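You operate a simulated robot arm through the tools that you are given. There is no shell and no other tool.

You are at the controls of a simulated two-armed robot. One attempt, no reset.

## Task
Switch the egg cooker off and serve the white egg on the tray.
Fine: off before the lid lifts (lay it on the cork mat); egg in the green egg cup; dial at OFF, lid back on; the other egg stays.

The check looks at the end state, three seconds after you hand in, the way a careful person would. Anything else that was tipped, shoved, dropped, spilled or broken makes it a failure. Lids that push on must go on centred and level and be pressed home; caps that screw on are set level and turned clockwise until they are tight.

## Robot
Two 7-joint arms with two-finger parallel grippers on one trunk that stands fixed in place. Base frame: the origin is at the foot of the trunk, x ahead of it, y to its left, z up. Readings come in m, degrees, newtons and seconds.
The left shoulder is at [0.05, 0.158, 1.183], the right one opposite. With the tool pointing down near the work surface each hand reaches from about 0.24 to 0.66 m from the base axis, measured 20 degrees to its own side. Payload 3.91 kg a hand.
The tool frame of a hand sits at the grasp point between the pads (the TCP): z along the fingers, y along the line on which they close. The tips reach 0.03 m beyond it. The gripper opens to 0.11 m. The fingers are 0.02 m wide and 0.01 m thick; the gripper's body (0.048 by 0.112 m) begins 0.055 m behind the TCP.
Orientation is told as [roll, pitch, yaw] about the base's x, y, z axes, in that order, counted from this pose: with the fingers straight down and closing along the base's y, the tool's x points along the base's -x, its y along +y and its z along -z.

## Interface
- The arms move only by the tool apply_moves. It takes "left_rows", "right_rows" or both (then of equal length, played together; a hand with none holds still); each is a list of rows, each a list of 7 numbers: the shift along the tool's x, y, z in m, then the turn, a rotation vector about the tool's x, y, z in degrees, then the gripper command, from -1 (shut) to 1 (fully open), values between in proportion. In form: [[dx, dy, dz, rx, ry, rz, grip], ...]. A call has 1 to 20 rows; each row is the pose to reach, as a shift and turn from the pose commanded when the call began, along the tool's axes at that moment. Each row takes 0.2 s and may step no farther than 0.05 m and 8.6 degrees from the row before; otherwise, or with a gripper value out of range, the whole call is refused. Where a pose cannot be reached the arm comes as near as it can. A force on the tool above 90 N (or 10 N above the force at the start of the call, whichever is more), or a blocked arm, ends the call early, and 0.2 s more pass. The fingers move at their own pace (about 0.153 m/s each) and stop on an object; they squeeze with about 27 N. The grip force told is the motor's: it shows also when the fingers shut on nothing. Time passes only in rows, and 0.2 s behind the last, so rows that repeat a pose let the fingers close. The reply holds the time, the measured pose of the TCP, the force on the tool along the base axes, the opening and the grip force, in the units named above and with some noise, with the torque about the TCP (base axes, N m) and any sound that the robot's microphone picked up.
- Cameras (640 x 400 px; columns grow to the right, rows downward): "scene" is now at [0.1289, 0.0543, 1.3422]; the picture's right is [0.40, -0.92, 0.00], its down [-0.33, -0.14, -0.93] and it looks along [0.86, 0.38, -0.36] (base axes); focal length 214 px, centre (320, 200). "left" rides on the left gripper at [0.072, -0.017, -0.103] in its tool frame; the picture's right is [0.23, 0.97, 0.00], its down [-0.76, 0.18, -0.62] and it looks along [-0.61, 0.14, 0.78] (tool axes); focal length 222 px, centre (320, 200). "right" rides on the right gripper at [0.072, 0.017, -0.103] in its tool frame; the picture's right is [-0.23, 0.97, 0.00], its down [-0.76, -0.18, -0.62] and it looks along [-0.61, -0.14, 0.78] (tool axes); focal length 222 px, centre (320, 200). There is no depth. A picture from a camera that has moved, and an enlarged one, comes with that camera's place and axes in the base frame and with its lens. The place of the scene camera against the robot may be out by one fixed shift of up to 0.025 m in any direction.
- grab_frame(camera): a new picture of that camera. No time passes.
- move_column(by): slides the trunk up (or, below 0, down) by that many m; the arms and the scene camera ride with it, the base frame stays. It gives what a move gives, with no picture.
- aim_head(pan, tilt): turns the head with the scene camera to pan (to the left, within 80 degrees either way) and tilt (down, from -29 to 69), counted from straight ahead of the robot. It gives what a move gives.
- enlarge(camera, box): a new picture of the part [left, top, right, bottom] of that camera's present view, enlarged. No time passes.
- sign_off(): hands the job in; it is judged then, once.

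Places have to be worked out from the pictures, the camera data and where the tool is seen. Open the grippers and draw the arms clear of the work before you hand the job in, unless the task says otherwise.

The tools are called after "Call:" as a command line: name --argument value ..., lists and objects as JSON in quotes. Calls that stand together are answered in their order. apply_moves: Moves the arms, as the interface text tells. Its arguments: {"type":"object","properties":{"left_rows":{"type":"array","items":{"type":"array","items":{"type":"number"}}},"right_rows":{"type":"array","items":{"type":"array","items":{"type":"number"}}}},"required":[]} The other tools are called the same way: move_column (by) slides the trunk up or down; aim_head (pan, tilt) turns the head that bears the scene camera; grab_frame (camera) takes a picture; enlarge (camera, box) takes an enlarged picture of a part of a camera's view; sign_off () hands the job in.

At the start:

```text
clock: 0.0
left_tool_pos: [0.3513, 0.445, 1.188]
left_orientation: [0.0, -0.1, 0.1]
left_contact_force: [0.3, -0.3, -0.5]
left_torque: [-0.01, 0.0, 0.03]
left_finger_gap: 0.1098
left_finger_force: 0.0
right_tool_pos: [0.2795, 0.0047, 1.2738]
right_orientation: [0.0, -0.1, -0.1]
right_contact_force: [0.3, 0.1, 0.5]
right_torque: [-0.02, 0.03, -0.01]
right_finger_gap: 0.1099
right_finger_force: 0.1
trunk travel left (down, up): [-0.425, 0.057]
head pan, tilt: [23.7, 20.8]
```

scene: 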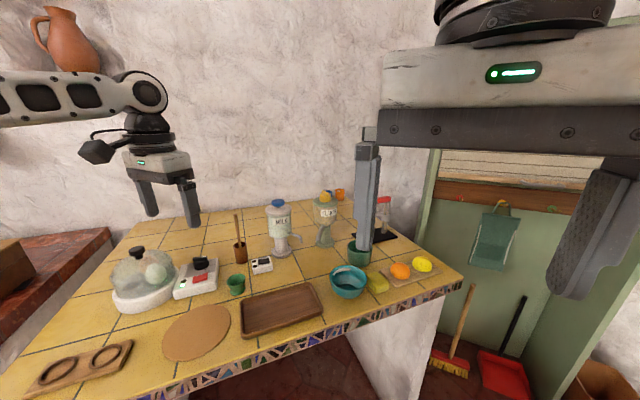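
right: 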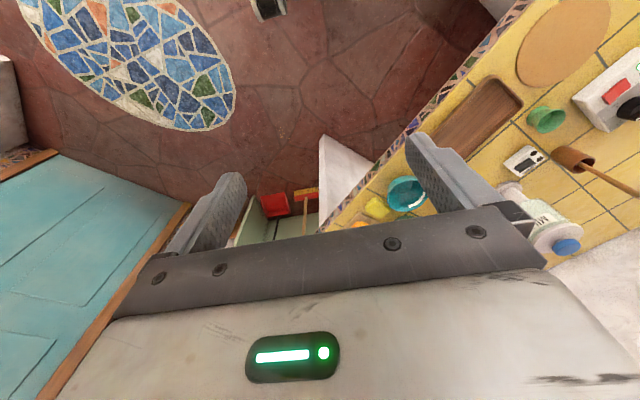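
left: 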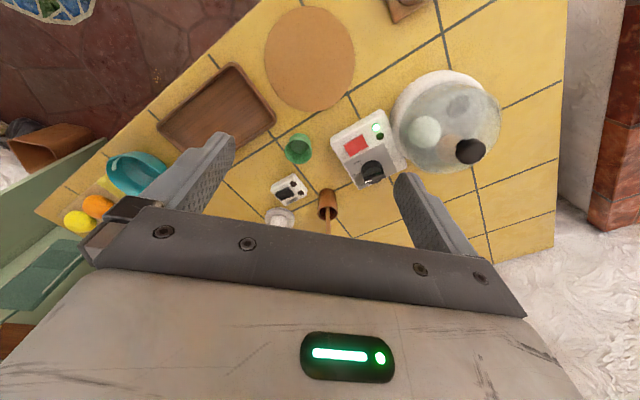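

The pictures show the egg cooker with a glass lid at left, a control box with a dial, a cork mat, a green egg cup and a tray. I'll enlarge the views to see the details.

Call:
enlarge --camera "scene" --box '[90, 220, 290, 345]'

Call:
enlarge --camera "left" --box '[260, 60, 520, 222]'

Call:
enlarge --camera "scene" --box '[20, 220, 340, 400]'

```text
3.20 times, centred on (190, 282) of scene
camera zoom: at [0.1289, 0.0543, 1.3422], right [0.4, -0.92, 0.0], down [-0.33, -0.14, -0.93], along [0.86, 0.38, -0.36], focal length 686 px, centre (736, -64)
```

zoom: 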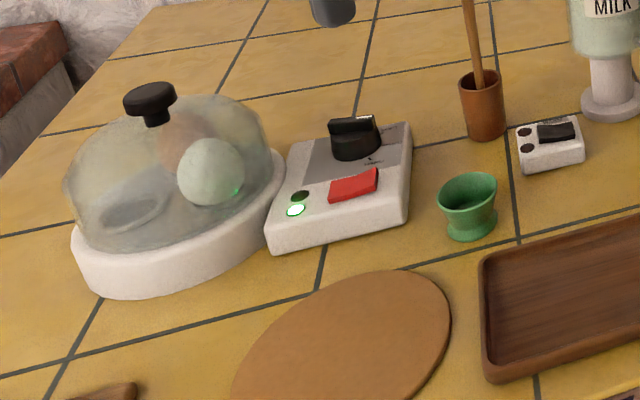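

```text
2.46 times, centred on (390, 141) of left
camera zoom: at [0.2804, 0.4269, 1.2894], right [-0.23, 0.97, 0.0], down [0.76, 0.18, 0.62], along [0.61, 0.14, -0.78], focal length 547 px, centre (148, 345)
```

zoom: 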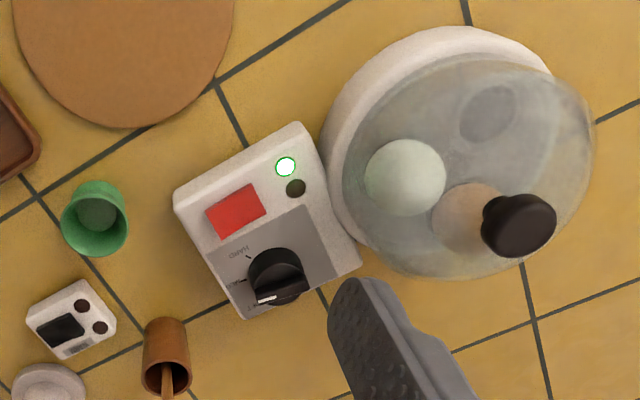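

```text
2.00 times, centred on (180, 310) of scene
camera zoom: at [0.1289, 0.0543, 1.3422], right [0.4, -0.92, 0.0], down [-0.33, -0.14, -0.93], along [0.86, 0.38, -0.36], focal length 429 px, centre (600, -20)
```

zoom: 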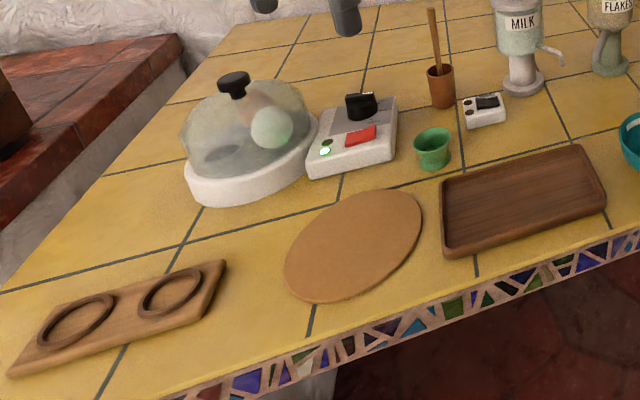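

From triangulating the two views I judge the table at z≈0.89, the cooker near (0.36, 0.64), the dial near (0.47, 0.57), the cup near (0.47, 0.43), the mat near (0.33, 0.42) and the tray near (0.43, 0.28). I'll move the left hand toward the dial, high and clear, for a close look, and turn the head to the work.

Call:
apply_moves --left_rows '[[0, 0.03, 0.02, 0, 0, 0, 1], [-0.005, 0.055, 0.04, 0, 0, 0, 1], [-0.005, 0.075, 0.058, 0, 0, 0, 1], [-0.005, 0.075, 0.058, 0, 0, 0, 1]]'

Call:
aim_head --pan 52 --tilt 40

Call:
grab_frame --camera "left"

Call:
grab_frame --camera "scene"

```text
clock: 1.0
left_tool_pos: [0.3576, 0.5199, 1.1294]
left_orientation: [-0.1, -0.1, 0.1]
left_contact_force: [0.1, -1.0, -0.5]
left_torque: [-0.02, -0.01, -0.02]
left_finger_gap: 0.1101
left_finger_force: 0.1
right_tool_pos: [0.2792, 0.0043, 1.2731]
right_orientation: [0.1, 0.0, 0.0]
right_contact_force: [-0.6, 1.1, 0.8]
right_torque: [-0.03, 0.03, 0.0]
right_finger_gap: 0.1098
right_finger_force: 0.0
trunk travel left (down, up): [-0.425, 0.057]
head pan, tilt: [23.7, 20.8]
```

```text
clock: 1.9
left_tool_pos: [0.3583, 0.5221, 1.1299]
left_orientation: [0.1, -0.2, 0.1]
left_contact_force: [0.5, 0.4, 0.3]
left_torque: [-0.02, -0.03, -0.01]
left_finger_gap: 0.1102
left_finger_force: 0.1
right_tool_pos: [0.2794, 0.0041, 1.2734]
right_orientation: [0.1, 0.1, -0.2]
right_contact_force: [0.3, 0.5, -0.5]
right_torque: [0.02, 0.0, 0.0]
right_finger_gap: 0.1102
right_finger_force: 0.1
trunk travel left (down, up): [-0.425, 0.057]
head pan, tilt: [52.0, 40.0]
```

```text
taken
camera left: at [0.2862, 0.5029, 1.2323], right [-0.23, 0.97, 0.0], down [0.76, 0.18, 0.62], along [0.61, 0.14, -0.78], focal length 222 px, centre (320, 200)
```

left: 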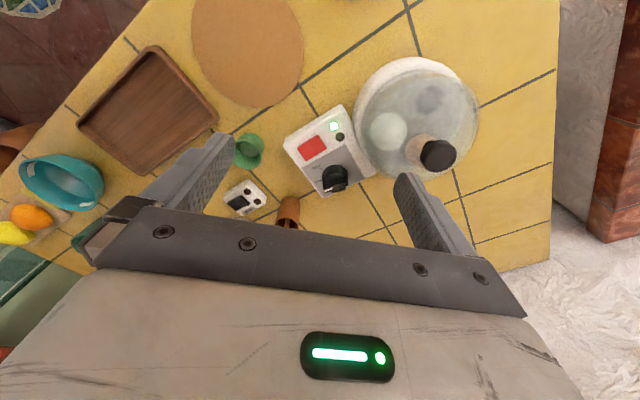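

```text
taken
camera scene: at [0.0961, 0.084, 1.3121], right [0.79, -0.62, 0.0], down [-0.4, -0.51, -0.77], along [0.47, 0.6, -0.64], focal length 214 px, centre (320, 200)
```

scene: 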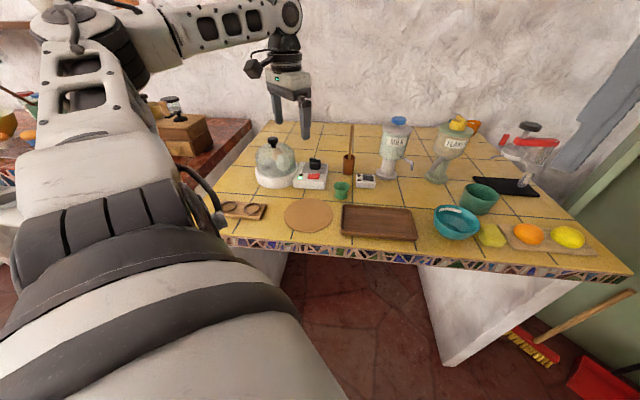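

The wrist view now confirms the lid knob near (0.36, 0.64, 1.034). I'll zoom in on the dial and on the scene.

Call:
enlarge --camera "left" --box '[276, 90, 388, 160]'

Call:
enlarge --camera "left" --box '[280, 130, 392, 200]'

Call:
enlarge --camera "scene" --box '[240, 125, 400, 225]'

```text
5.71 times, centred on (332, 125) of left
camera zoom: at [0.2862, 0.5029, 1.2323], right [-0.23, 0.97, 0.0], down [0.76, 0.18, 0.62], along [0.61, 0.14, -0.78], focal length 1269 px, centre (251, 629)
```

zoom: 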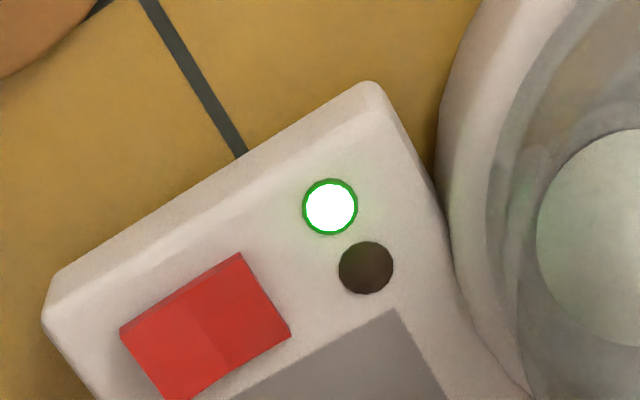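

```text
5.71 times, centred on (336, 165) of left
camera zoom: at [0.2862, 0.5029, 1.2323], right [-0.23, 0.97, 0.0], down [0.76, 0.18, 0.62], along [0.61, 0.14, -0.78], focal length 1269 px, centre (229, 400)
```

zoom: 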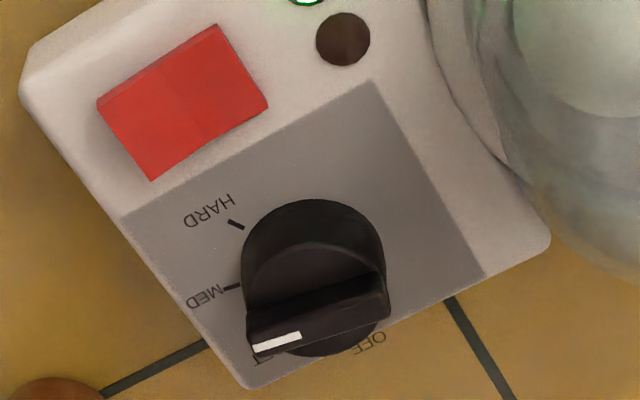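

```text
4.00 times, centred on (320, 175) of scene
camera zoom: at [0.0961, 0.084, 1.3121], right [0.79, -0.62, 0.0], down [-0.4, -0.51, -0.77], along [0.47, 0.6, -0.64], focal length 858 px, centre (320, 300)
```

zoom: 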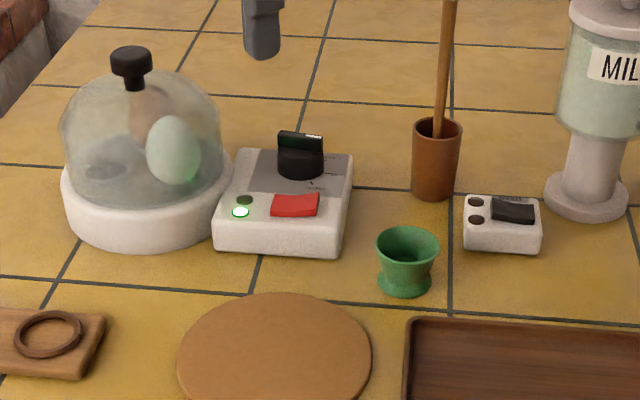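

Working the labels back to the plate: the ticks lie at about OFF +44°, SOFT 0°, MED −45° and HARD −93° (base xy) around the dial axis near (0.467, 0.570). The pointer is at about −48°, so it is on MED and needs about 90° counter-clockwise. I'll hover the left hand over the dial with its closing line across the pointer bar (yaw −48°).

Call:
apply_moves --left_rows '[[-0.02, 0.01, 0.005, 0, 0, 8, 1], [-0.04, 0.02, 0.015, 0, 0, 16, 1], [-0.06, 0.03, 0.025, 0, 0, 24, 1], [-0.08, 0.04, 0.035, 0, 0, 32, 1], [-0.1, 0.045, 0.045, 0, 0, 40, 1], [-0.109, 0.048, 0.055, 0, 0, 48, 1], [-0.109, 0.048, 0.055, 0, 0, 48, 1]]'

Call:
grab_frame --camera "left"

Call:
enlarge --camera "left" --box '[220, 70, 420, 195]'

Call:
enlarge --camera "scene" --box '[240, 100, 400, 200]'

```text
clock: 3.5
left_tool_pos: [0.4654, 0.568, 1.074]
left_orientation: [0.1, -0.2, -48.0]
left_contact_force: [0.7, 0.0, 0.0]
left_torque: [0.03, -0.01, -0.04]
left_finger_gap: 0.1098
left_finger_force: 0.0
right_tool_pos: [0.2789, 0.0038, 1.2713]
right_orientation: [0.0, 0.0, 0.0]
right_contact_force: [-0.3, -0.4, 0.8]
right_torque: [0.03, 0.02, 0.0]
right_finger_gap: 0.1101
right_finger_force: 0.1
trunk travel left (down, up): [-0.425, 0.057]
head pan, tilt: [52.0, 40.0]
```

```text
taken
camera left: at [0.4058, 0.6099, 1.1765], right [0.57, 0.82, 0.0], down [0.64, -0.45, 0.62], along [0.51, -0.36, -0.78], focal length 222 px, centre (320, 200)
```

left: 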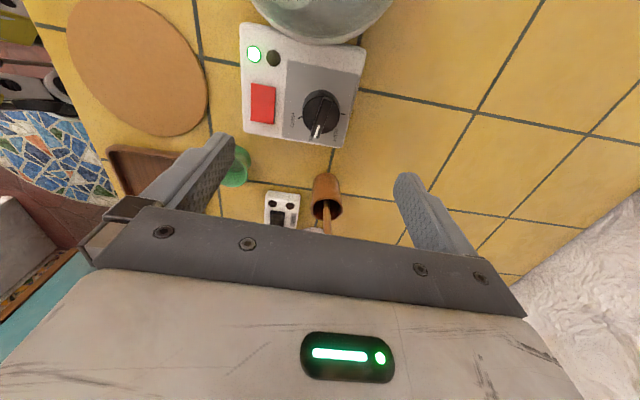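

```text
3.20 times, centred on (320, 132) of left
camera zoom: at [0.4058, 0.6099, 1.1765], right [0.57, 0.82, 0.0], down [0.64, -0.45, 0.62], along [0.51, -0.36, -0.78], focal length 711 px, centre (320, 416)
```

zoom: 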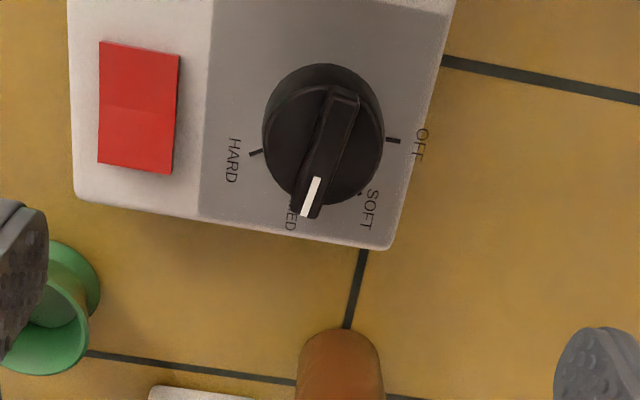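

```text
4.00 times, centred on (320, 150) of scene
camera zoom: at [0.096, 0.0839, 1.3121], right [0.79, -0.62, 0.0], down [-0.4, -0.51, -0.77], along [0.47, 0.6, -0.64], focal length 858 px, centre (320, 400)
```

zoom: 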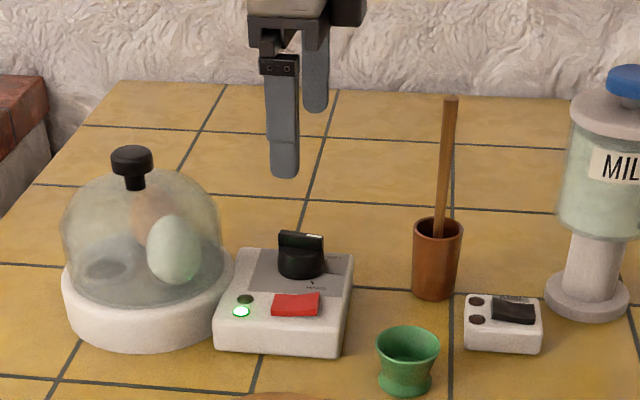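

The dial is clear now: pointer on MED, OFF about 95° counter-clockwise. I put the bar top at z≈0.959, the axis at (0.467, 0.569) and the bar angle at about −51°. I'll go down with the fingers part open so that the tips stop just above the skirt.

Call:
apply_moves --left_rows '[[0, 0.002, 0.02, 0, 0, 3, 0], [0, 0.002, 0.05, 0, 0, 3, -0.2], [0, 0.002, 0.08, 0, 0, 3, -0.3], [0, 0.002, 0.098, 0, 0, 3, -0.3], [0, 0.002, 0.098, 0, 0, 3, -0.3]]'

Call:
grab_frame --camera "left"

Call:
enlarge --camera "scene" --box '[260, 110, 380, 185]'

```text
clock: 4.7
left_tool_pos: [0.4658, 0.5692, 0.9843]
left_orientation: [0.9, -0.2, -50.6]
left_contact_force: [-5.3, 10.3, 45.9]
left_torque: [-0.13, 0.86, 0.02]
left_finger_gap: 0.0373
left_finger_force: 0.0
right_tool_pos: [0.2748, 0.0013, 1.2745]
right_orientation: [0.3, -0.2, -0.1]
right_contact_force: [0.4, 0.6, 1.0]
right_torque: [0.0, 0.0, 0.0]
right_finger_gap: 0.11
right_finger_force: 0.1
trunk travel left (down, up): [-0.425, 0.057]
head pan, tilt: [52.0, 40.0]
```

```text
taken
camera left: at [0.4064, 0.613, 1.0859], right [0.61, 0.79, 0.01], down [0.61, -0.48, 0.63], along [0.5, -0.38, -0.78], focal length 222 px, centre (320, 200)
```

left: 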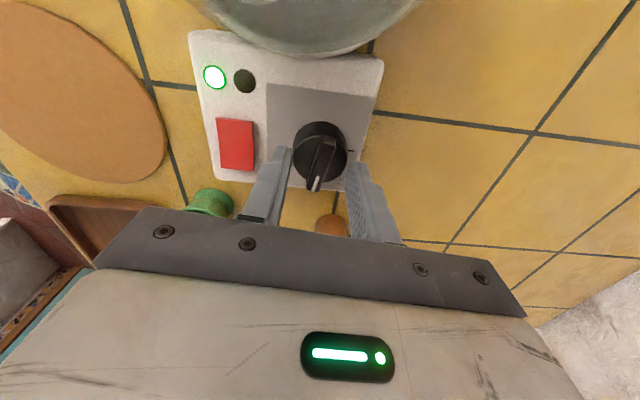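

```text
5.33 times, centred on (320, 148) of scene
camera zoom: at [0.0918, 0.0807, 1.3134], right [0.79, -0.62, 0.0], down [-0.39, -0.5, -0.77], along [0.47, 0.61, -0.64], focal length 1144 px, centre (320, 480)
```

zoom: 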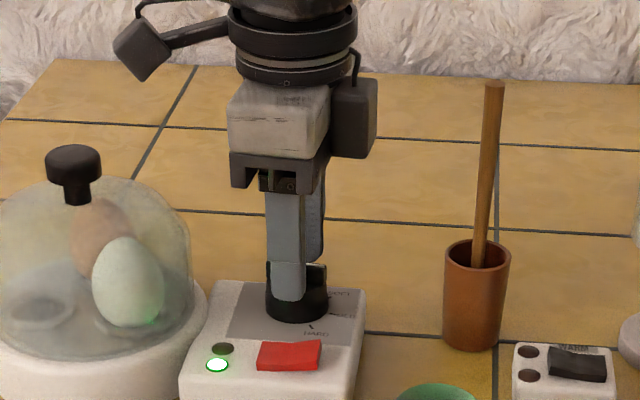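

Force of 46 N upward at TCP z 0.984: the tips rest on the dial's skirt (at about z 0.954), with the bar between the fingers. I'll ease up about 12 mm from the commanded pose and then close gently on the bar.

Call:
apply_moves --left_rows '[[0, 0, -0.0115, 0, 0, 0, -0.3], [0, 0, -0.0115, 0, 0, 0, -0.3]]'

```text
clock: 5.3
left_tool_pos: [0.4666, 0.5695, 0.9856]
left_orientation: [-0.2, 0.0, -50.9]
left_contact_force: [-0.1, 0.7, 0.3]
left_torque: [0.01, 0.0, 0.04]
left_finger_gap: 0.0385
left_finger_force: 0.1
right_tool_pos: [0.2804, 0.0049, 1.2721]
right_orientation: [0.0, -0.1, -0.1]
right_contact_force: [-0.1, -0.2, -0.1]
right_torque: [0.0, -0.07, -0.02]
right_finger_gap: 0.11
right_finger_force: 0.2
trunk travel left (down, up): [-0.425, 0.057]
head pan, tilt: [52.0, 40.0]
```

Contact is gone at z 0.9856. Now I'll close on the bar and check the gap.

Call:
apply_moves --left_rows '[[0, 0, -0.0115, 0, 0, 0, -0.6], [0, 0, -0.0115, 0, 0, 0, -1], [0, 0, -0.0115, 0, 0, 0, -1]]'

Call:
enlarge --camera "left" --box '[220, 90, 420, 215]'

```text
clock: 6.1
left_tool_pos: [0.4667, 0.5696, 0.9994]
left_orientation: [-0.1, 0.0, -50.9]
left_contact_force: [0.1, -0.5, 0.3]
left_torque: [0.0, -0.01, -0.01]
left_finger_gap: 0.0
left_finger_force: 26.9
right_tool_pos: [0.2797, 0.005, 1.272]
right_orientation: [0.0, 0.0, -0.1]
right_contact_force: [-0.1, -0.2, 0.2]
right_torque: [0.02, -0.02, -0.01]
right_finger_gap: 0.1098
right_finger_force: 0.1
trunk travel left (down, up): [-0.425, 0.057]
head pan, tilt: [52.0, 40.0]
```

```text
3.20 times, centred on (320, 152) of left
camera zoom: at [0.4085, 0.6156, 1.1014], right [0.61, 0.79, 0.0], down [0.62, -0.48, 0.62], along [0.49, -0.38, -0.78], focal length 711 px, centre (320, 352)
```

zoom: 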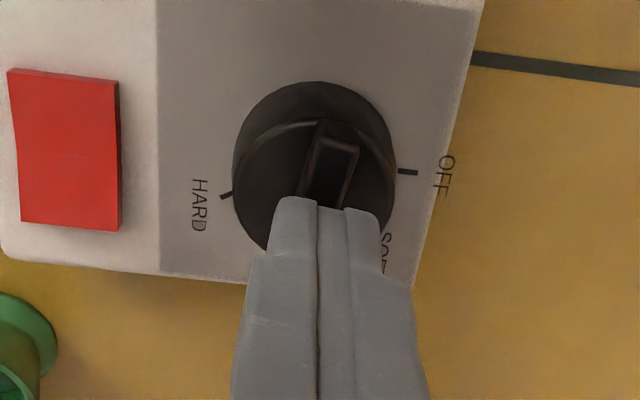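

My shift added to the previous one, so the fingers closed just above the bar (tips at z 0.969) and touched nothing. I'll reopen slightly and go down 13 mm before closing again.

Call:
apply_moves --left_rows '[[0, 0, 0, 0, 0, 0, -0.45], [0, 0, 0, 0, 0, 0, -0.45], [0, 0, 0.008, 0, 0, 0, -0.45], [0, 0, 0.0135, 0, 0, 0, -0.45], [0, 0, 0.0135, 0, 0, 0, -0.45]]'

Call:
enlarge --camera "left" --box '[220, 90, 420, 215]'

```text
clock: 7.3
left_tool_pos: [0.4675, 0.5704, 0.9858]
left_orientation: [-0.1, 0.0, -50.8]
left_contact_force: [-0.1, 0.7, 0.3]
left_torque: [-0.02, -0.02, -0.02]
left_finger_gap: 0.0302
left_finger_force: 0.0
right_tool_pos: [0.2791, 0.0041, 1.2725]
right_orientation: [0.0, 0.1, -0.1]
right_contact_force: [-0.9, -0.4, 0.1]
right_torque: [-0.02, -0.04, 0.0]
right_finger_gap: 0.11
right_finger_force: 0.0
trunk travel left (down, up): [-0.425, 0.057]
head pan, tilt: [52.0, 40.0]
```

```text
3.20 times, centred on (320, 152) of left
camera zoom: at [0.4091, 0.6146, 1.0888], right [0.61, 0.79, 0.0], down [0.62, -0.48, 0.62], along [0.49, -0.38, -0.78], focal length 711 px, centre (320, 352)
```

zoom: 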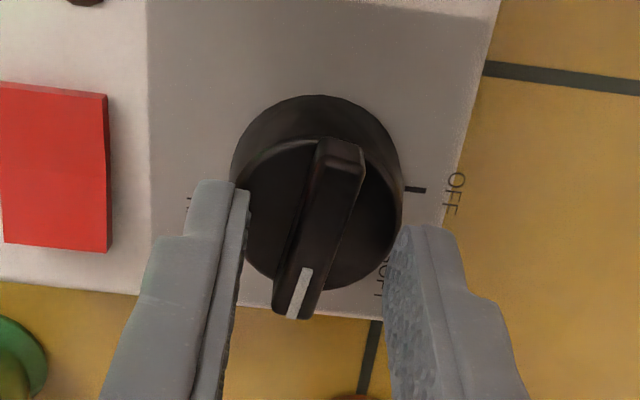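

The bar stands between the fingers and nothing touches. I'll close here.

Call:
apply_moves --left_rows '[[0, 0, 0, 0, 0, 0, -0.8], [0, 0, 0, 0, 0, 0, -1], [0, 0, 0, 0, 0, 0, -1]]'

Call:
enlarge --camera "left" --box '[220, 90, 420, 215]'

```text
clock: 8.1
left_tool_pos: [0.4657, 0.5682, 0.9869]
left_orientation: [-0.1, -0.1, -50.9]
left_contact_force: [-5.6, -7.6, -3.5]
left_torque: [-0.31, 0.07, 0.0]
left_finger_gap: 0.0094
left_finger_force: 45.2
right_tool_pos: [0.278, 0.0033, 1.2725]
right_orientation: [0.1, 0.0, -0.1]
right_contact_force: [0.7, -0.3, -0.9]
right_torque: [0.01, 0.03, -0.01]
right_finger_gap: 0.1101
right_finger_force: 0.0
trunk travel left (down, up): [-0.425, 0.057]
head pan, tilt: [52.0, 40.0]
```

```text
3.20 times, centred on (320, 152) of left
camera zoom: at [0.4085, 0.6138, 1.0889], right [0.61, 0.79, 0.0], down [0.62, -0.48, 0.62], along [0.49, -0.38, -0.78], focal length 711 px, centre (320, 352)
```

zoom: 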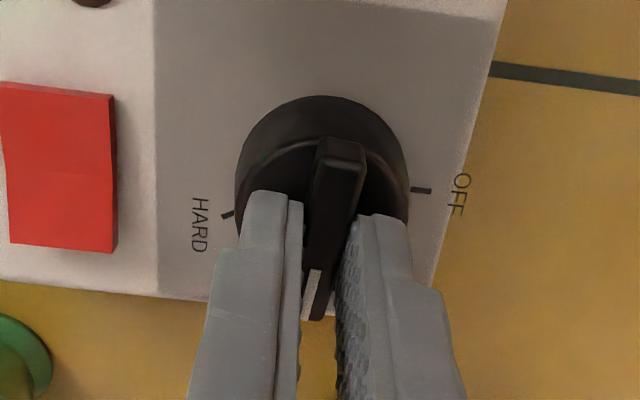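

The gap of 9.4 mm shows the bar is held. I'll turn counter-clockwise about 90° in small steps, with a slight sideways easing to relieve the lateral force.

Call:
apply_moves --left_rows '[[0, -0.002, 0, 0, 0, -4, -1], [0, -0.002, 0, 0, 0, -12, -1], [0, -0.002, 0, 0, 0, -20, -1], [0, -0.002, 0, 0, 0, -28, -1], [0, -0.002, 0, 0, 0, -36, -1], [0, -0.002, 0, 0, 0, -44, -1], [0, -0.002, 0, 0, 0, -52, -1], [0, -0.002, 0, 0, 0, -60, -1], [0, -0.002, 0, 0, 0, -68, -1], [0, -0.002, 0, 0, 0, -76, -1], [0, -0.002, 0, 0, 0, -84, -1], [0, -0.002, 0, 0, 0, -90, -1], [0, -0.002, 0, 0, 0, -90, -1]]'

Call:
grab_frame --camera "left"

Call:
enlarge --camera "scene" --box '[240, 110, 400, 210]'

```text
clock: 10.9
left_tool_pos: [0.4659, 0.5707, 0.9858]
left_orientation: [-0.1, -0.3, 39.4]
left_contact_force: [12.9, 21.0, 16.5]
left_torque: [0.25, 0.07, -0.04]
left_finger_gap: 0.0094
left_finger_force: 44.6
right_tool_pos: [0.2791, 0.0042, 1.2732]
right_orientation: [0.1, 0.0, -0.1]
right_contact_force: [0.6, 0.7, 0.2]
right_torque: [0.02, 0.0, 0.0]
right_finger_gap: 0.1101
right_finger_force: 0.1
trunk travel left (down, up): [-0.425, 0.057]
head pan, tilt: [52.0, 40.0]
```

```text
taken
camera left: at [0.4214, 0.5105, 1.0883], right [-0.79, 0.61, 0.0], down [0.47, 0.62, 0.63], along [0.38, 0.5, -0.78], focal length 222 px, centre (320, 200)
```

left: 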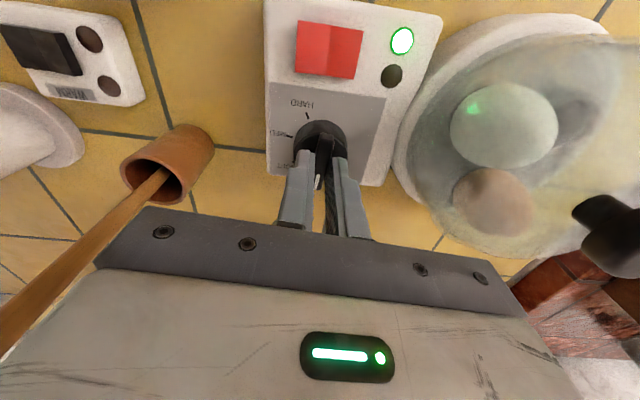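

```text
4.00 times, centred on (320, 160) of scene
camera zoom: at [0.0962, 0.0848, 1.3121], right [0.79, -0.62, 0.0], down [-0.4, -0.51, -0.77], along [0.47, 0.6, -0.64], focal length 858 px, centre (320, 360)
```

zoom: 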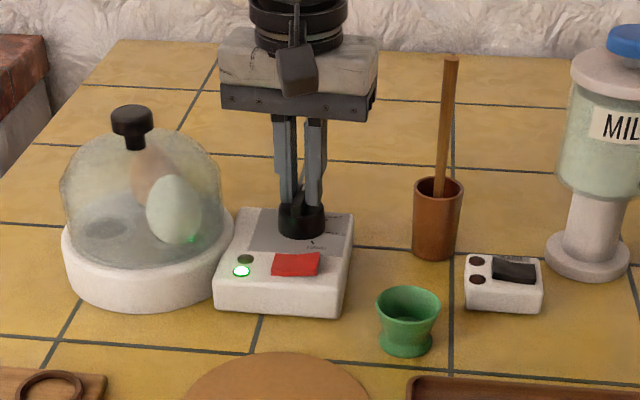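

The bar turned with the hand to about 39°, but the LED is still lit and OFF is at about 44–45°. I'll turn a few more degrees while easing the side force.

Call:
apply_moves --left_rows '[[-0.003, 0, -0.001, 0, 0, -3, -1], [-0.004, 0, -0.001, 0, 0, -6, -1], [-0.004, 0, -0.001, 0, 0, -6, -1]]'

Call:
enlarge --camera "left" --box '[240, 0, 440, 125]'

Call:
enlarge --camera "left" --box '[220, 90, 420, 215]'

```text
clock: 11.7
left_tool_pos: [0.4671, 0.5707, 0.9856]
left_orientation: [0.1, 0.1, 45.2]
left_contact_force: [-7.1, 6.4, 7.9]
left_torque: [0.89, -0.54, -0.16]
left_finger_gap: 0.0096
left_finger_force: 45.0
right_tool_pos: [0.2773, 0.0031, 1.2736]
right_orientation: [0.0, -0.1, -0.2]
right_contact_force: [0.2, -0.8, 0.2]
right_torque: [0.03, 0.02, 0.02]
right_finger_gap: 0.1099
right_finger_force: 0.1
trunk travel left (down, up): [-0.425, 0.057]
head pan, tilt: [52.0, 40.0]
```

```text
3.20 times, centred on (340, 62) of left
camera zoom: at [0.4285, 0.5069, 1.0889], right [-0.85, 0.52, 0.0], down [0.41, 0.67, 0.62], along [0.33, 0.53, -0.78], focal length 711 px, centre (256, 640)
```

zoom: 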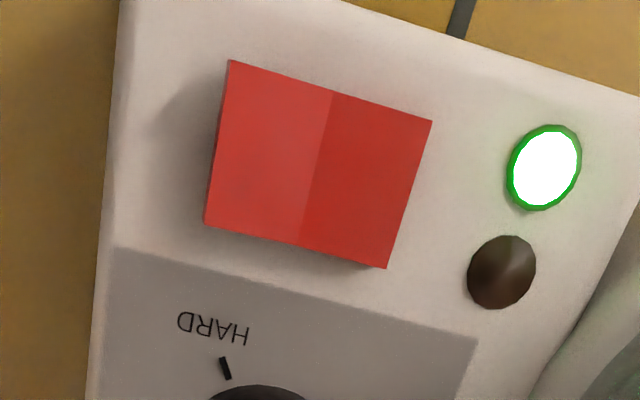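

```text
3.20 times, centred on (320, 152) of left
camera zoom: at [0.4285, 0.5069, 1.0889], right [-0.85, 0.52, 0.0], down [0.41, 0.67, 0.62], along [0.33, 0.53, -0.78], focal length 711 px, centre (320, 352)
```

zoom: 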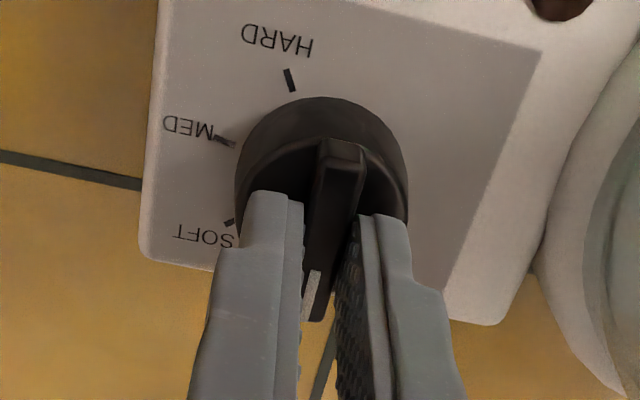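

The pointer now aims away from the user side at about 45°, but the green LED is still lit. I'll release, rise, and look at the pointer against the OFF mark.

Call:
apply_moves --left_rows '[[0, 0, 0, 0, 0, 0, -0.5], [0, 0, 0, 0, 0, 0, -0.5], [0, 0, -0.03, 0, 0, 0, -0.5], [0, 0, -0.07, 0, 0, 0, -0.5], [0, 0, -0.11, 0, 0, 0, -0.5], [0, 0, -0.13, 0, 0, 0, -0.5]]'

Call:
enlarge --camera "left" --box '[240, 60, 440, 185]'

Call:
enlarge --camera "scene" --box '[260, 135, 360, 197]'

```text
clock: 13.1
left_tool_pos: [0.4664, 0.5708, 1.1172]
left_orientation: [0.0, 0.0, 45.1]
left_contact_force: [0.3, 0.0, 0.2]
left_torque: [-0.01, -0.03, 0.03]
left_finger_gap: 0.0276
left_finger_force: 0.0
right_tool_pos: [0.2787, 0.0032, 1.273]
right_orientation: [0.0, 0.0, -0.2]
right_contact_force: [-0.4, -0.2, 0.1]
right_torque: [0.01, -0.01, -0.02]
right_finger_gap: 0.1101
right_finger_force: 0.1
trunk travel left (down, up): [-0.425, 0.057]
head pan, tilt: [52.0, 40.0]
```

```text
3.20 times, centred on (340, 122) of left
camera zoom: at [0.4285, 0.5073, 1.2192], right [-0.85, 0.53, 0.0], down [0.41, 0.67, 0.62], along [0.33, 0.53, -0.78], focal length 711 px, centre (256, 448)
```

zoom: 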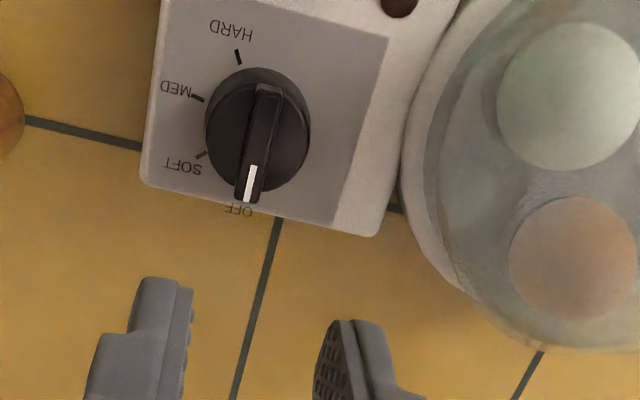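

```text
6.40 times, centred on (310, 166) of scene
camera zoom: at [0.096, 0.084, 1.3121], right [0.79, -0.62, 0.0], down [-0.4, -0.51, -0.77], along [0.47, 0.6, -0.64], focal length 1373 px, centre (384, 418)
```

zoom: 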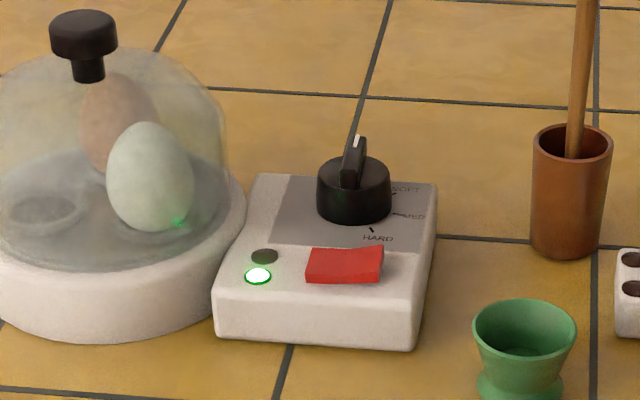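

The pointer now lies on OFF, parallel to the box's edge, yet the green LED is lit, so the red rocker may be the mains switch. I'll shift the wrist camera over the rocker for a closer look.

Call:
apply_moves --left_rows '[[0.03, 0, 0.01, 0, 0, 0, -0.5], [0.06, 0, 0.03, 0, 0, 0, -0.5], [0.08, 0, 0.05, 0, 0, 0, -0.5], [0.08, 0, 0.06, 0, 0, 0, -0.5]]'

Call:
grab_frame --camera "left"

Call:
enlarge --camera "left" --box '[220, 80, 420, 205]'

Call:
enlarge --camera "scene" --box '[290, 150, 340, 182]'

```text
clock: 14.1
left_tool_pos: [0.4125, 0.5151, 1.0572]
left_orientation: [-0.1, -0.1, 45.2]
left_contact_force: [0.4, -0.2, 0.5]
left_torque: [0.0, 0.0, 0.0]
left_finger_gap: 0.0275
left_finger_force: 0.1
right_tool_pos: [0.2791, 0.0048, 1.2728]
right_orientation: [0.0, 0.1, -0.1]
right_contact_force: [-0.1, 0.6, 0.2]
right_torque: [0.01, 0.05, 0.01]
right_finger_gap: 0.1102
right_finger_force: 0.1
trunk travel left (down, up): [-0.425, 0.057]
head pan, tilt: [52.0, 40.0]
```

```text
taken
camera left: at [0.3745, 0.451, 1.1589], right [-0.85, 0.53, 0.0], down [0.41, 0.67, 0.62], along [0.33, 0.53, -0.78], focal length 222 px, centre (320, 200)
```

left: 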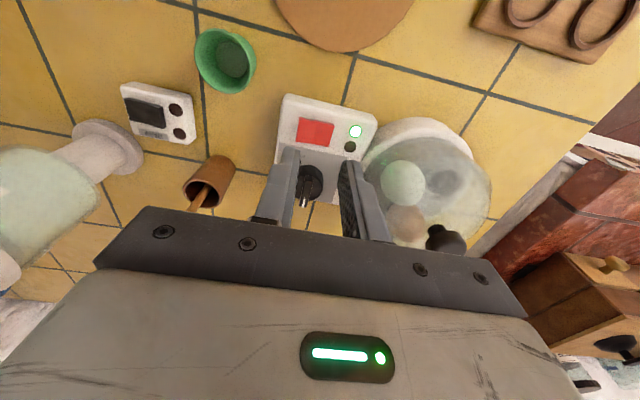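

```text
3.20 times, centred on (320, 142) of left
camera zoom: at [0.3745, 0.451, 1.1589], right [-0.85, 0.53, 0.0], down [0.41, 0.67, 0.62], along [0.33, 0.53, -0.78], focal length 711 px, centre (320, 384)
```

zoom: 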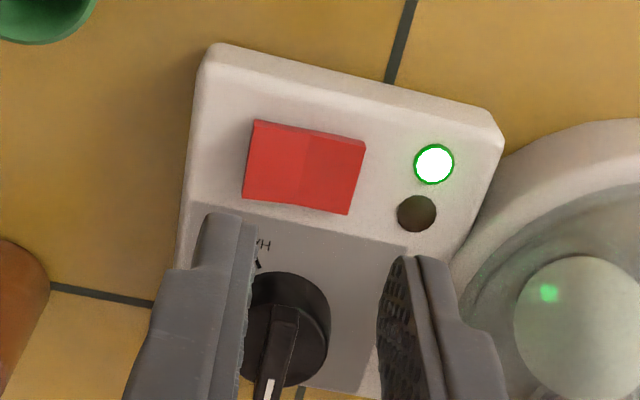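

```text
12.50 times, centred on (315, 166) of scene
camera zoom: at [0.0961, 0.0841, 1.3121], right [0.79, -0.62, 0.0], down [-0.4, -0.51, -0.77], along [0.47, 0.6, -0.64], focal length 2681 px, centre (382, 625)
```

zoom: 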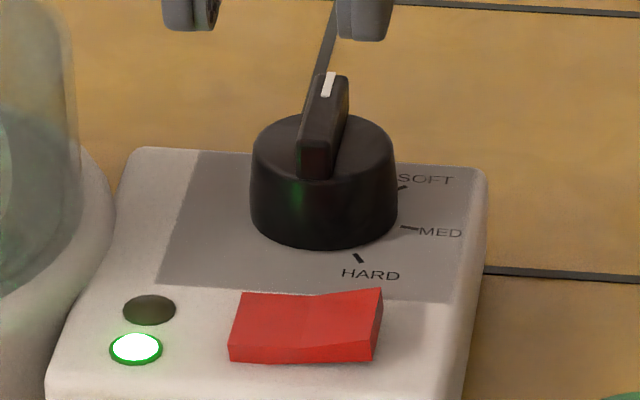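

The rocker's right end (seen from the user side) stands up and its left end is pressed in. I'll compare it with the small box's rocker, whose lamps are dark.

Call:
enlarge --camera "scene" --box '[350, 165, 390, 190]'

Call:
enlarge --camera "left" --box '[100, 70, 220, 145]'

Call:
enlarge --camera "left" --box '[270, 90, 390, 165]'

```text
16.00 times, centred on (370, 178) of scene
camera zoom: at [0.0961, 0.0841, 1.3121], right [0.79, -0.62, 0.0], down [-0.4, -0.51, -0.77], along [0.47, 0.6, -0.64], focal length 3432 px, centre (-480, 560)
```

zoom: 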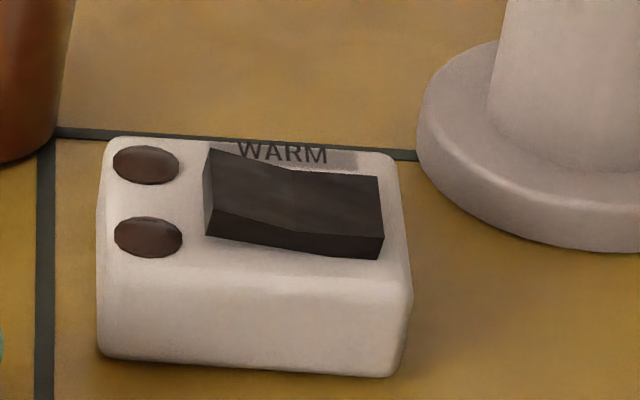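

```text
5.33 times, centred on (160, 108) of left
camera zoom: at [0.3745, 0.451, 1.1589], right [-0.85, 0.53, 0.0], down [0.41, 0.67, 0.62], along [0.33, 0.53, -0.78], focal length 1185 px, centre (1173, 693)
```

zoom: 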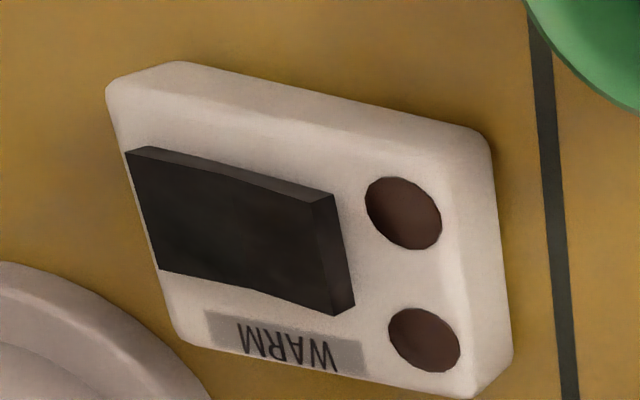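

```text
5.33 times, centred on (330, 128) of left
camera zoom: at [0.3745, 0.451, 1.1589], right [-0.85, 0.53, 0.0], down [0.41, 0.67, 0.62], along [0.33, 0.53, -0.78], focal length 1185 px, centre (267, 587)
```

zoom: 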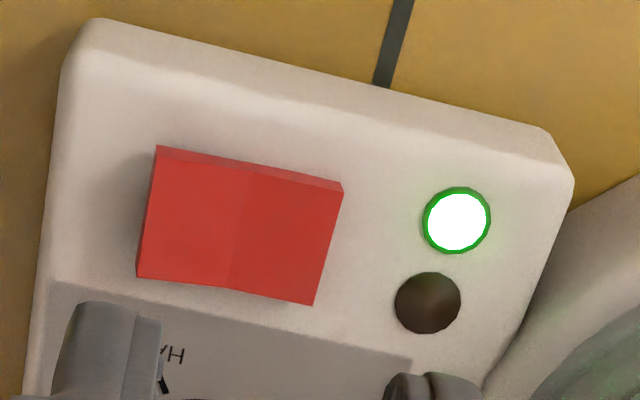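

On the small box the lamps are dark with its lamp-far (right) end pressed. The cooker's rocker has its left end pressed and the lamp lit, so pressing the raised right end should switch it off. I'll close the fingers and hover over that end, near (0.432, 0.513).

Call:
apply_moves --left_rows '[[-0.006, -0.008, 0.01, 0, 0, 0, -1], [-0.0121, -0.0156, 0.035, 0, 0, 0, -1], [-0.0121, -0.0156, 0.06, 0, 0, 0, -1], [-0.0121, -0.0156, 0.06, 0, 0, 0, -1]]'

Call:
enlarge --camera "left" --box '[240, 90, 400, 190]'

Call:
enlarge --camera "scene" --box '[280, 140, 350, 184]'

```text
clock: 15.1
left_tool_pos: [0.4319, 0.5117, 0.9961]
left_orientation: [-0.1, 0.0, 45.1]
left_contact_force: [-0.5, -0.6, 0.1]
left_torque: [0.0, -0.01, 0.02]
left_finger_gap: 0.0001
left_finger_force: 27.0
right_tool_pos: [0.2795, 0.0043, 1.2722]
right_orientation: [0.0, 0.0, -0.1]
right_contact_force: [0.0, 0.2, 0.0]
right_torque: [-0.01, 0.0, -0.01]
right_finger_gap: 0.1101
right_finger_force: 0.0
trunk travel left (down, up): [-0.425, 0.057]
head pan, tilt: [52.0, 40.0]
```

```text
4.00 times, centred on (320, 140) of left
camera zoom: at [0.3936, 0.4477, 1.0983], right [-0.85, 0.53, 0.0], down [0.41, 0.67, 0.62], along [0.33, 0.53, -0.78], focal length 888 px, centre (320, 440)
```

zoom: 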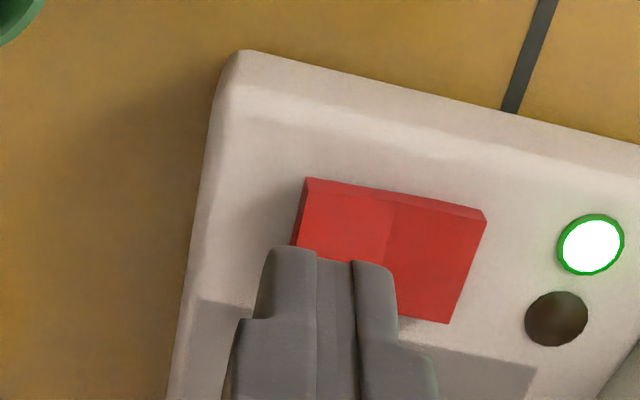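

```text
9.09 times, centred on (315, 162) of scene
camera zoom: at [0.096, 0.0839, 1.3121], right [0.79, -0.62, 0.0], down [-0.4, -0.51, -0.77], along [0.47, 0.6, -0.64], focal length 1950 px, centre (366, 546)
```

zoom: 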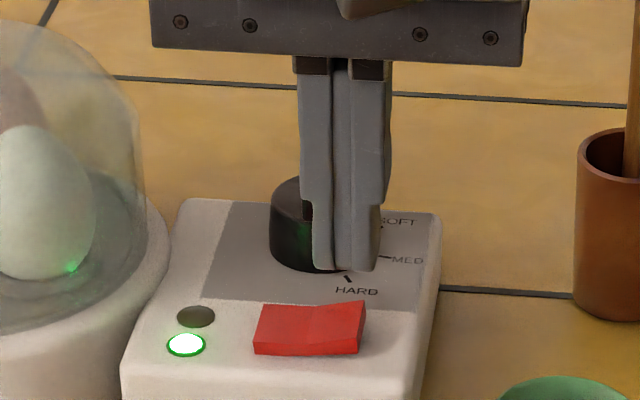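

The closed tips hang over the raised half of the rocker. I'll press down in small steps and watch the force and the LED.

Call:
apply_moves --left_rows '[[0, 0, 0.01, 0, 0, 0, -1], [0, 0, 0.016, 0, 0, 0, -1], [0, 0, 0.02, 0, 0, 0, -1], [0, 0, 0.023, 0, 0, 0, -1]]'

Call:
enlarge --camera "scene" --box '[280, 140, 350, 184]'

```text
clock: 16.1
left_tool_pos: [0.4322, 0.5114, 0.9723]
left_orientation: [0.0, 0.0, 45.1]
left_contact_force: [0.1, -0.3, -0.8]
left_torque: [-0.01, 0.06, 0.0]
left_finger_gap: 0.0
left_finger_force: 26.8
right_tool_pos: [0.28, 0.004, 1.2729]
right_orientation: [0.0, 0.1, -0.1]
right_contact_force: [-0.1, 0.2, 0.0]
right_torque: [0.01, -0.03, 0.01]
right_finger_gap: 0.1101
right_finger_force: 0.0
trunk travel left (down, up): [-0.425, 0.057]
head pan, tilt: [52.0, 40.0]
```

```text
9.09 times, centred on (315, 162) of scene
camera zoom: at [0.0961, 0.084, 1.3121], right [0.79, -0.62, 0.0], down [-0.4, -0.51, -0.77], along [0.47, 0.6, -0.64], focal length 1950 px, centre (366, 546)
```

zoom: 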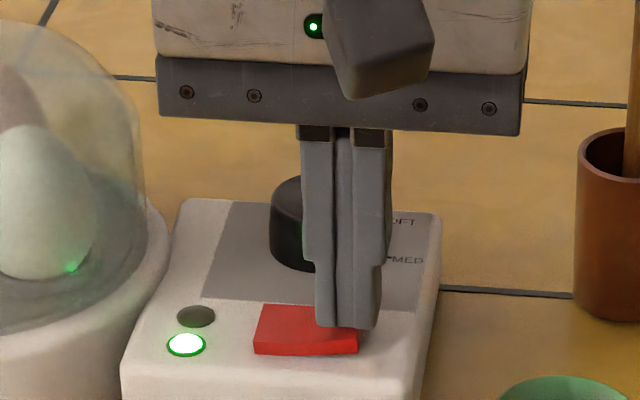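

No contact yet with the tips at z≈0.942; they seem just above the rocker. I'll continue down in 2 mm steps.

Call:
apply_moves --left_rows '[[0, 0, 0.002, 0, 0, 0, -1], [0, 0, 0.004, 0, 0, 0, -1], [0, 0, 0.006, 0, 0, 0, -1]]'

Call:
enlarge --camera "scene" --box '[280, 140, 350, 184]'

```text
clock: 16.9
left_tool_pos: [0.4321, 0.5115, 0.9692]
left_orientation: [-0.2, -0.1, 45.0]
left_contact_force: [-1.2, -0.7, 6.6]
left_torque: [-0.01, 0.1, 0.03]
left_finger_gap: 0.0
left_finger_force: 26.9
right_tool_pos: [0.2788, 0.004, 1.2722]
right_orientation: [0.0, 0.0, -0.1]
right_contact_force: [0.1, -0.5, -0.8]
right_torque: [0.02, -0.02, 0.02]
right_finger_gap: 0.1101
right_finger_force: 0.1
trunk travel left (down, up): [-0.425, 0.057]
head pan, tilt: [52.0, 40.0]
```

```text
9.09 times, centred on (315, 162) of scene
camera zoom: at [0.0955, 0.0834, 1.3123], right [0.79, -0.62, 0.0], down [-0.4, -0.51, -0.77], along [0.47, 0.6, -0.64], focal length 1950 px, centre (366, 546)
```

zoom: 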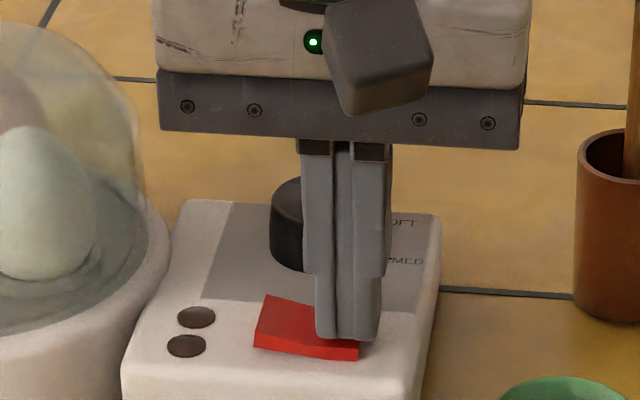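

The rocker flipped and both lamps are dark: the cooker is off. I'll lift off straight up and recheck the dial.

Call:
apply_moves --left_rows '[[0, 0, -0.03, 0, 0, 0, -1], [0, 0, -0.07, 0, 0, 0, -1], [0, 0, -0.11, 0, 0, 0, -1], [0.03, 0, -0.15, 0, 0, 0, -1], [0.06, 0, -0.17, 0, 0, 0, -1], [0.06, 0, -0.17, 0, 0, 0, -1]]'

Call:
grab_frame --camera "left"

Call:
enlarge --camera "left" --box '[240, 70, 560, 270]'

Call:
enlarge --camera "scene" --box '[210, 120, 370, 220]'

```text
clock: 18.3
left_tool_pos: [0.3899, 0.4683, 1.137]
left_orientation: [0.0, 0.0, 45.1]
left_contact_force: [0.5, 0.9, 0.7]
left_torque: [0.03, -0.04, -0.01]
left_finger_gap: 0.0001
left_finger_force: 27.0
right_tool_pos: [0.2797, 0.0038, 1.2719]
right_orientation: [0.0, 0.0, -0.2]
right_contact_force: [0.5, 0.5, -0.1]
right_torque: [0.01, 0.0, 0.01]
right_finger_gap: 0.1102
right_finger_force: 0.1
trunk travel left (down, up): [-0.425, 0.057]
head pan, tilt: [52.0, 40.0]
```

```text
taken
camera left: at [0.3515, 0.4048, 1.2399], right [-0.85, 0.53, 0.0], down [0.41, 0.67, 0.62], along [0.33, 0.53, -0.78], focal length 222 px, centre (320, 200)
```

left: 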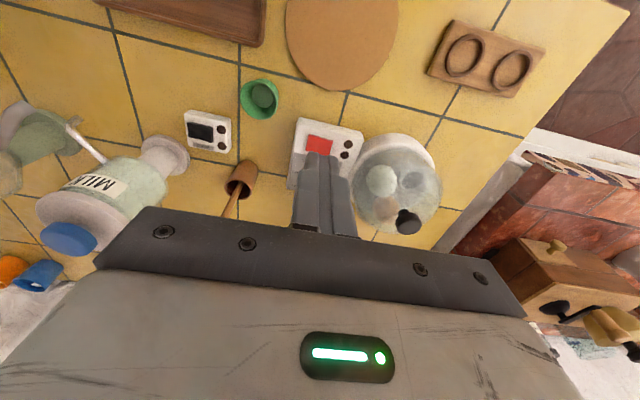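

```text
2.00 times, centred on (400, 170) of left
camera zoom: at [0.3515, 0.4048, 1.2399], right [-0.85, 0.53, 0.0], down [0.41, 0.67, 0.62], along [0.33, 0.53, -0.78], focal length 444 px, centre (160, 260)
```

zoom: 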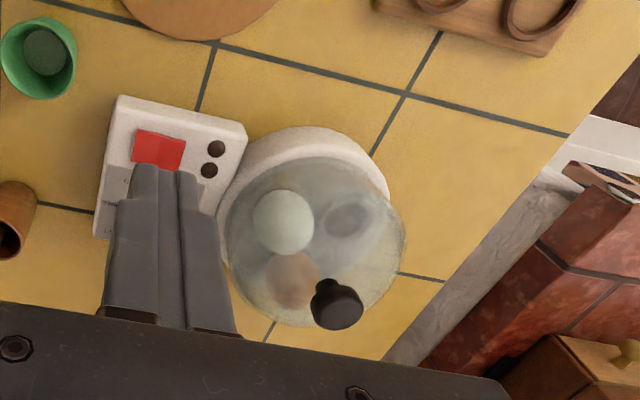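

```text
4.00 times, centred on (290, 170) of scene
camera zoom: at [0.0962, 0.0841, 1.3121], right [0.79, -0.62, 0.0], down [-0.4, -0.51, -0.77], along [0.47, 0.6, -0.64], focal length 858 px, centre (440, 320)
```

zoom: 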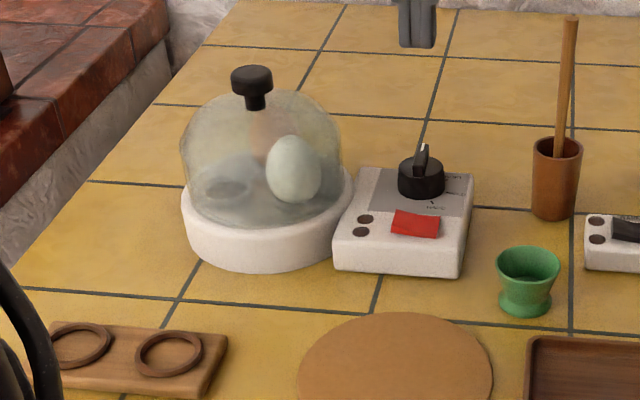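

Both lamps are dark and the dial shows OFF. Next is the lid: I'll hover the left hand over its knob near (0.36, 0.64) with the fingers part open.

Call:
apply_moves --left_rows '[[-0.025, 0.036, 0, 0, 0, 0, 0], [-0.05, 0.072, 0, 0, 0, 0, 0.1], [-0.075, 0.108, 0.005, 0, 0, 0, 0.1], [-0.0992, 0.1427, 0.01, 0, 0, 0, 0.1], [-0.0992, 0.1427, 0.017, 0, 0, 0, 0.1], [-0.0992, 0.1427, 0.017, 0, 0, 0, 0.1]]'

Call:
grab_frame --camera "left"

Call:
enlarge --camera "scene" --box '[240, 100, 320, 150]'

```text
clock: 19.7
left_tool_pos: [0.3566, 0.639, 1.119]
left_orientation: [0.0, -0.1, 45.2]
left_contact_force: [-0.1, 0.6, 0.6]
left_torque: [0.01, 0.03, 0.02]
left_finger_gap: 0.0606
left_finger_force: 0.0
right_tool_pos: [0.2802, 0.0043, 1.2723]
right_orientation: [0.0, 0.1, 0.0]
right_contact_force: [-1.1, 0.5, 0.1]
right_torque: [0.01, -0.02, 0.01]
right_finger_gap: 0.11
right_finger_force: 0.0
trunk travel left (down, up): [-0.425, 0.057]
head pan, tilt: [52.0, 40.0]
```

```text
taken
camera left: at [0.3185, 0.5762, 1.2217], right [-0.85, 0.53, 0.0], down [0.41, 0.67, 0.62], along [0.33, 0.53, -0.78], focal length 222 px, centre (320, 200)
```

left: 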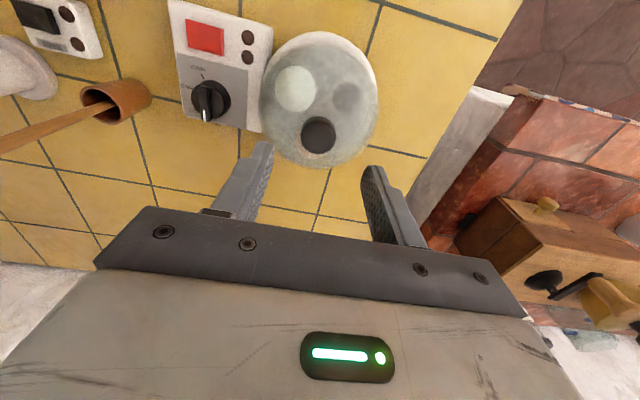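

```text
8.00 times, centred on (280, 125) of scene
camera zoom: at [0.0961, 0.084, 1.3121], right [0.79, -0.62, 0.0], down [-0.4, -0.51, -0.77], along [0.47, 0.6, -0.64], focal length 1716 px, centre (640, 800)
```

zoom: 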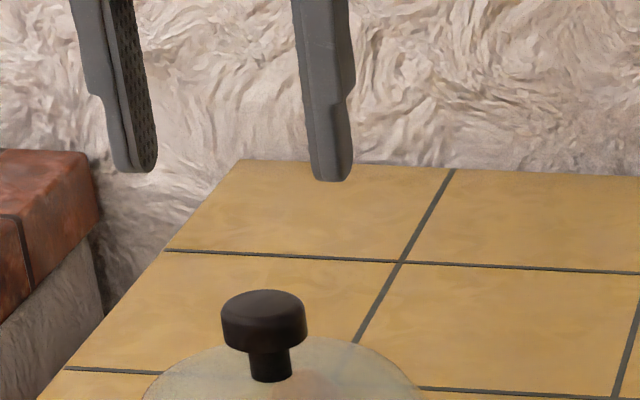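

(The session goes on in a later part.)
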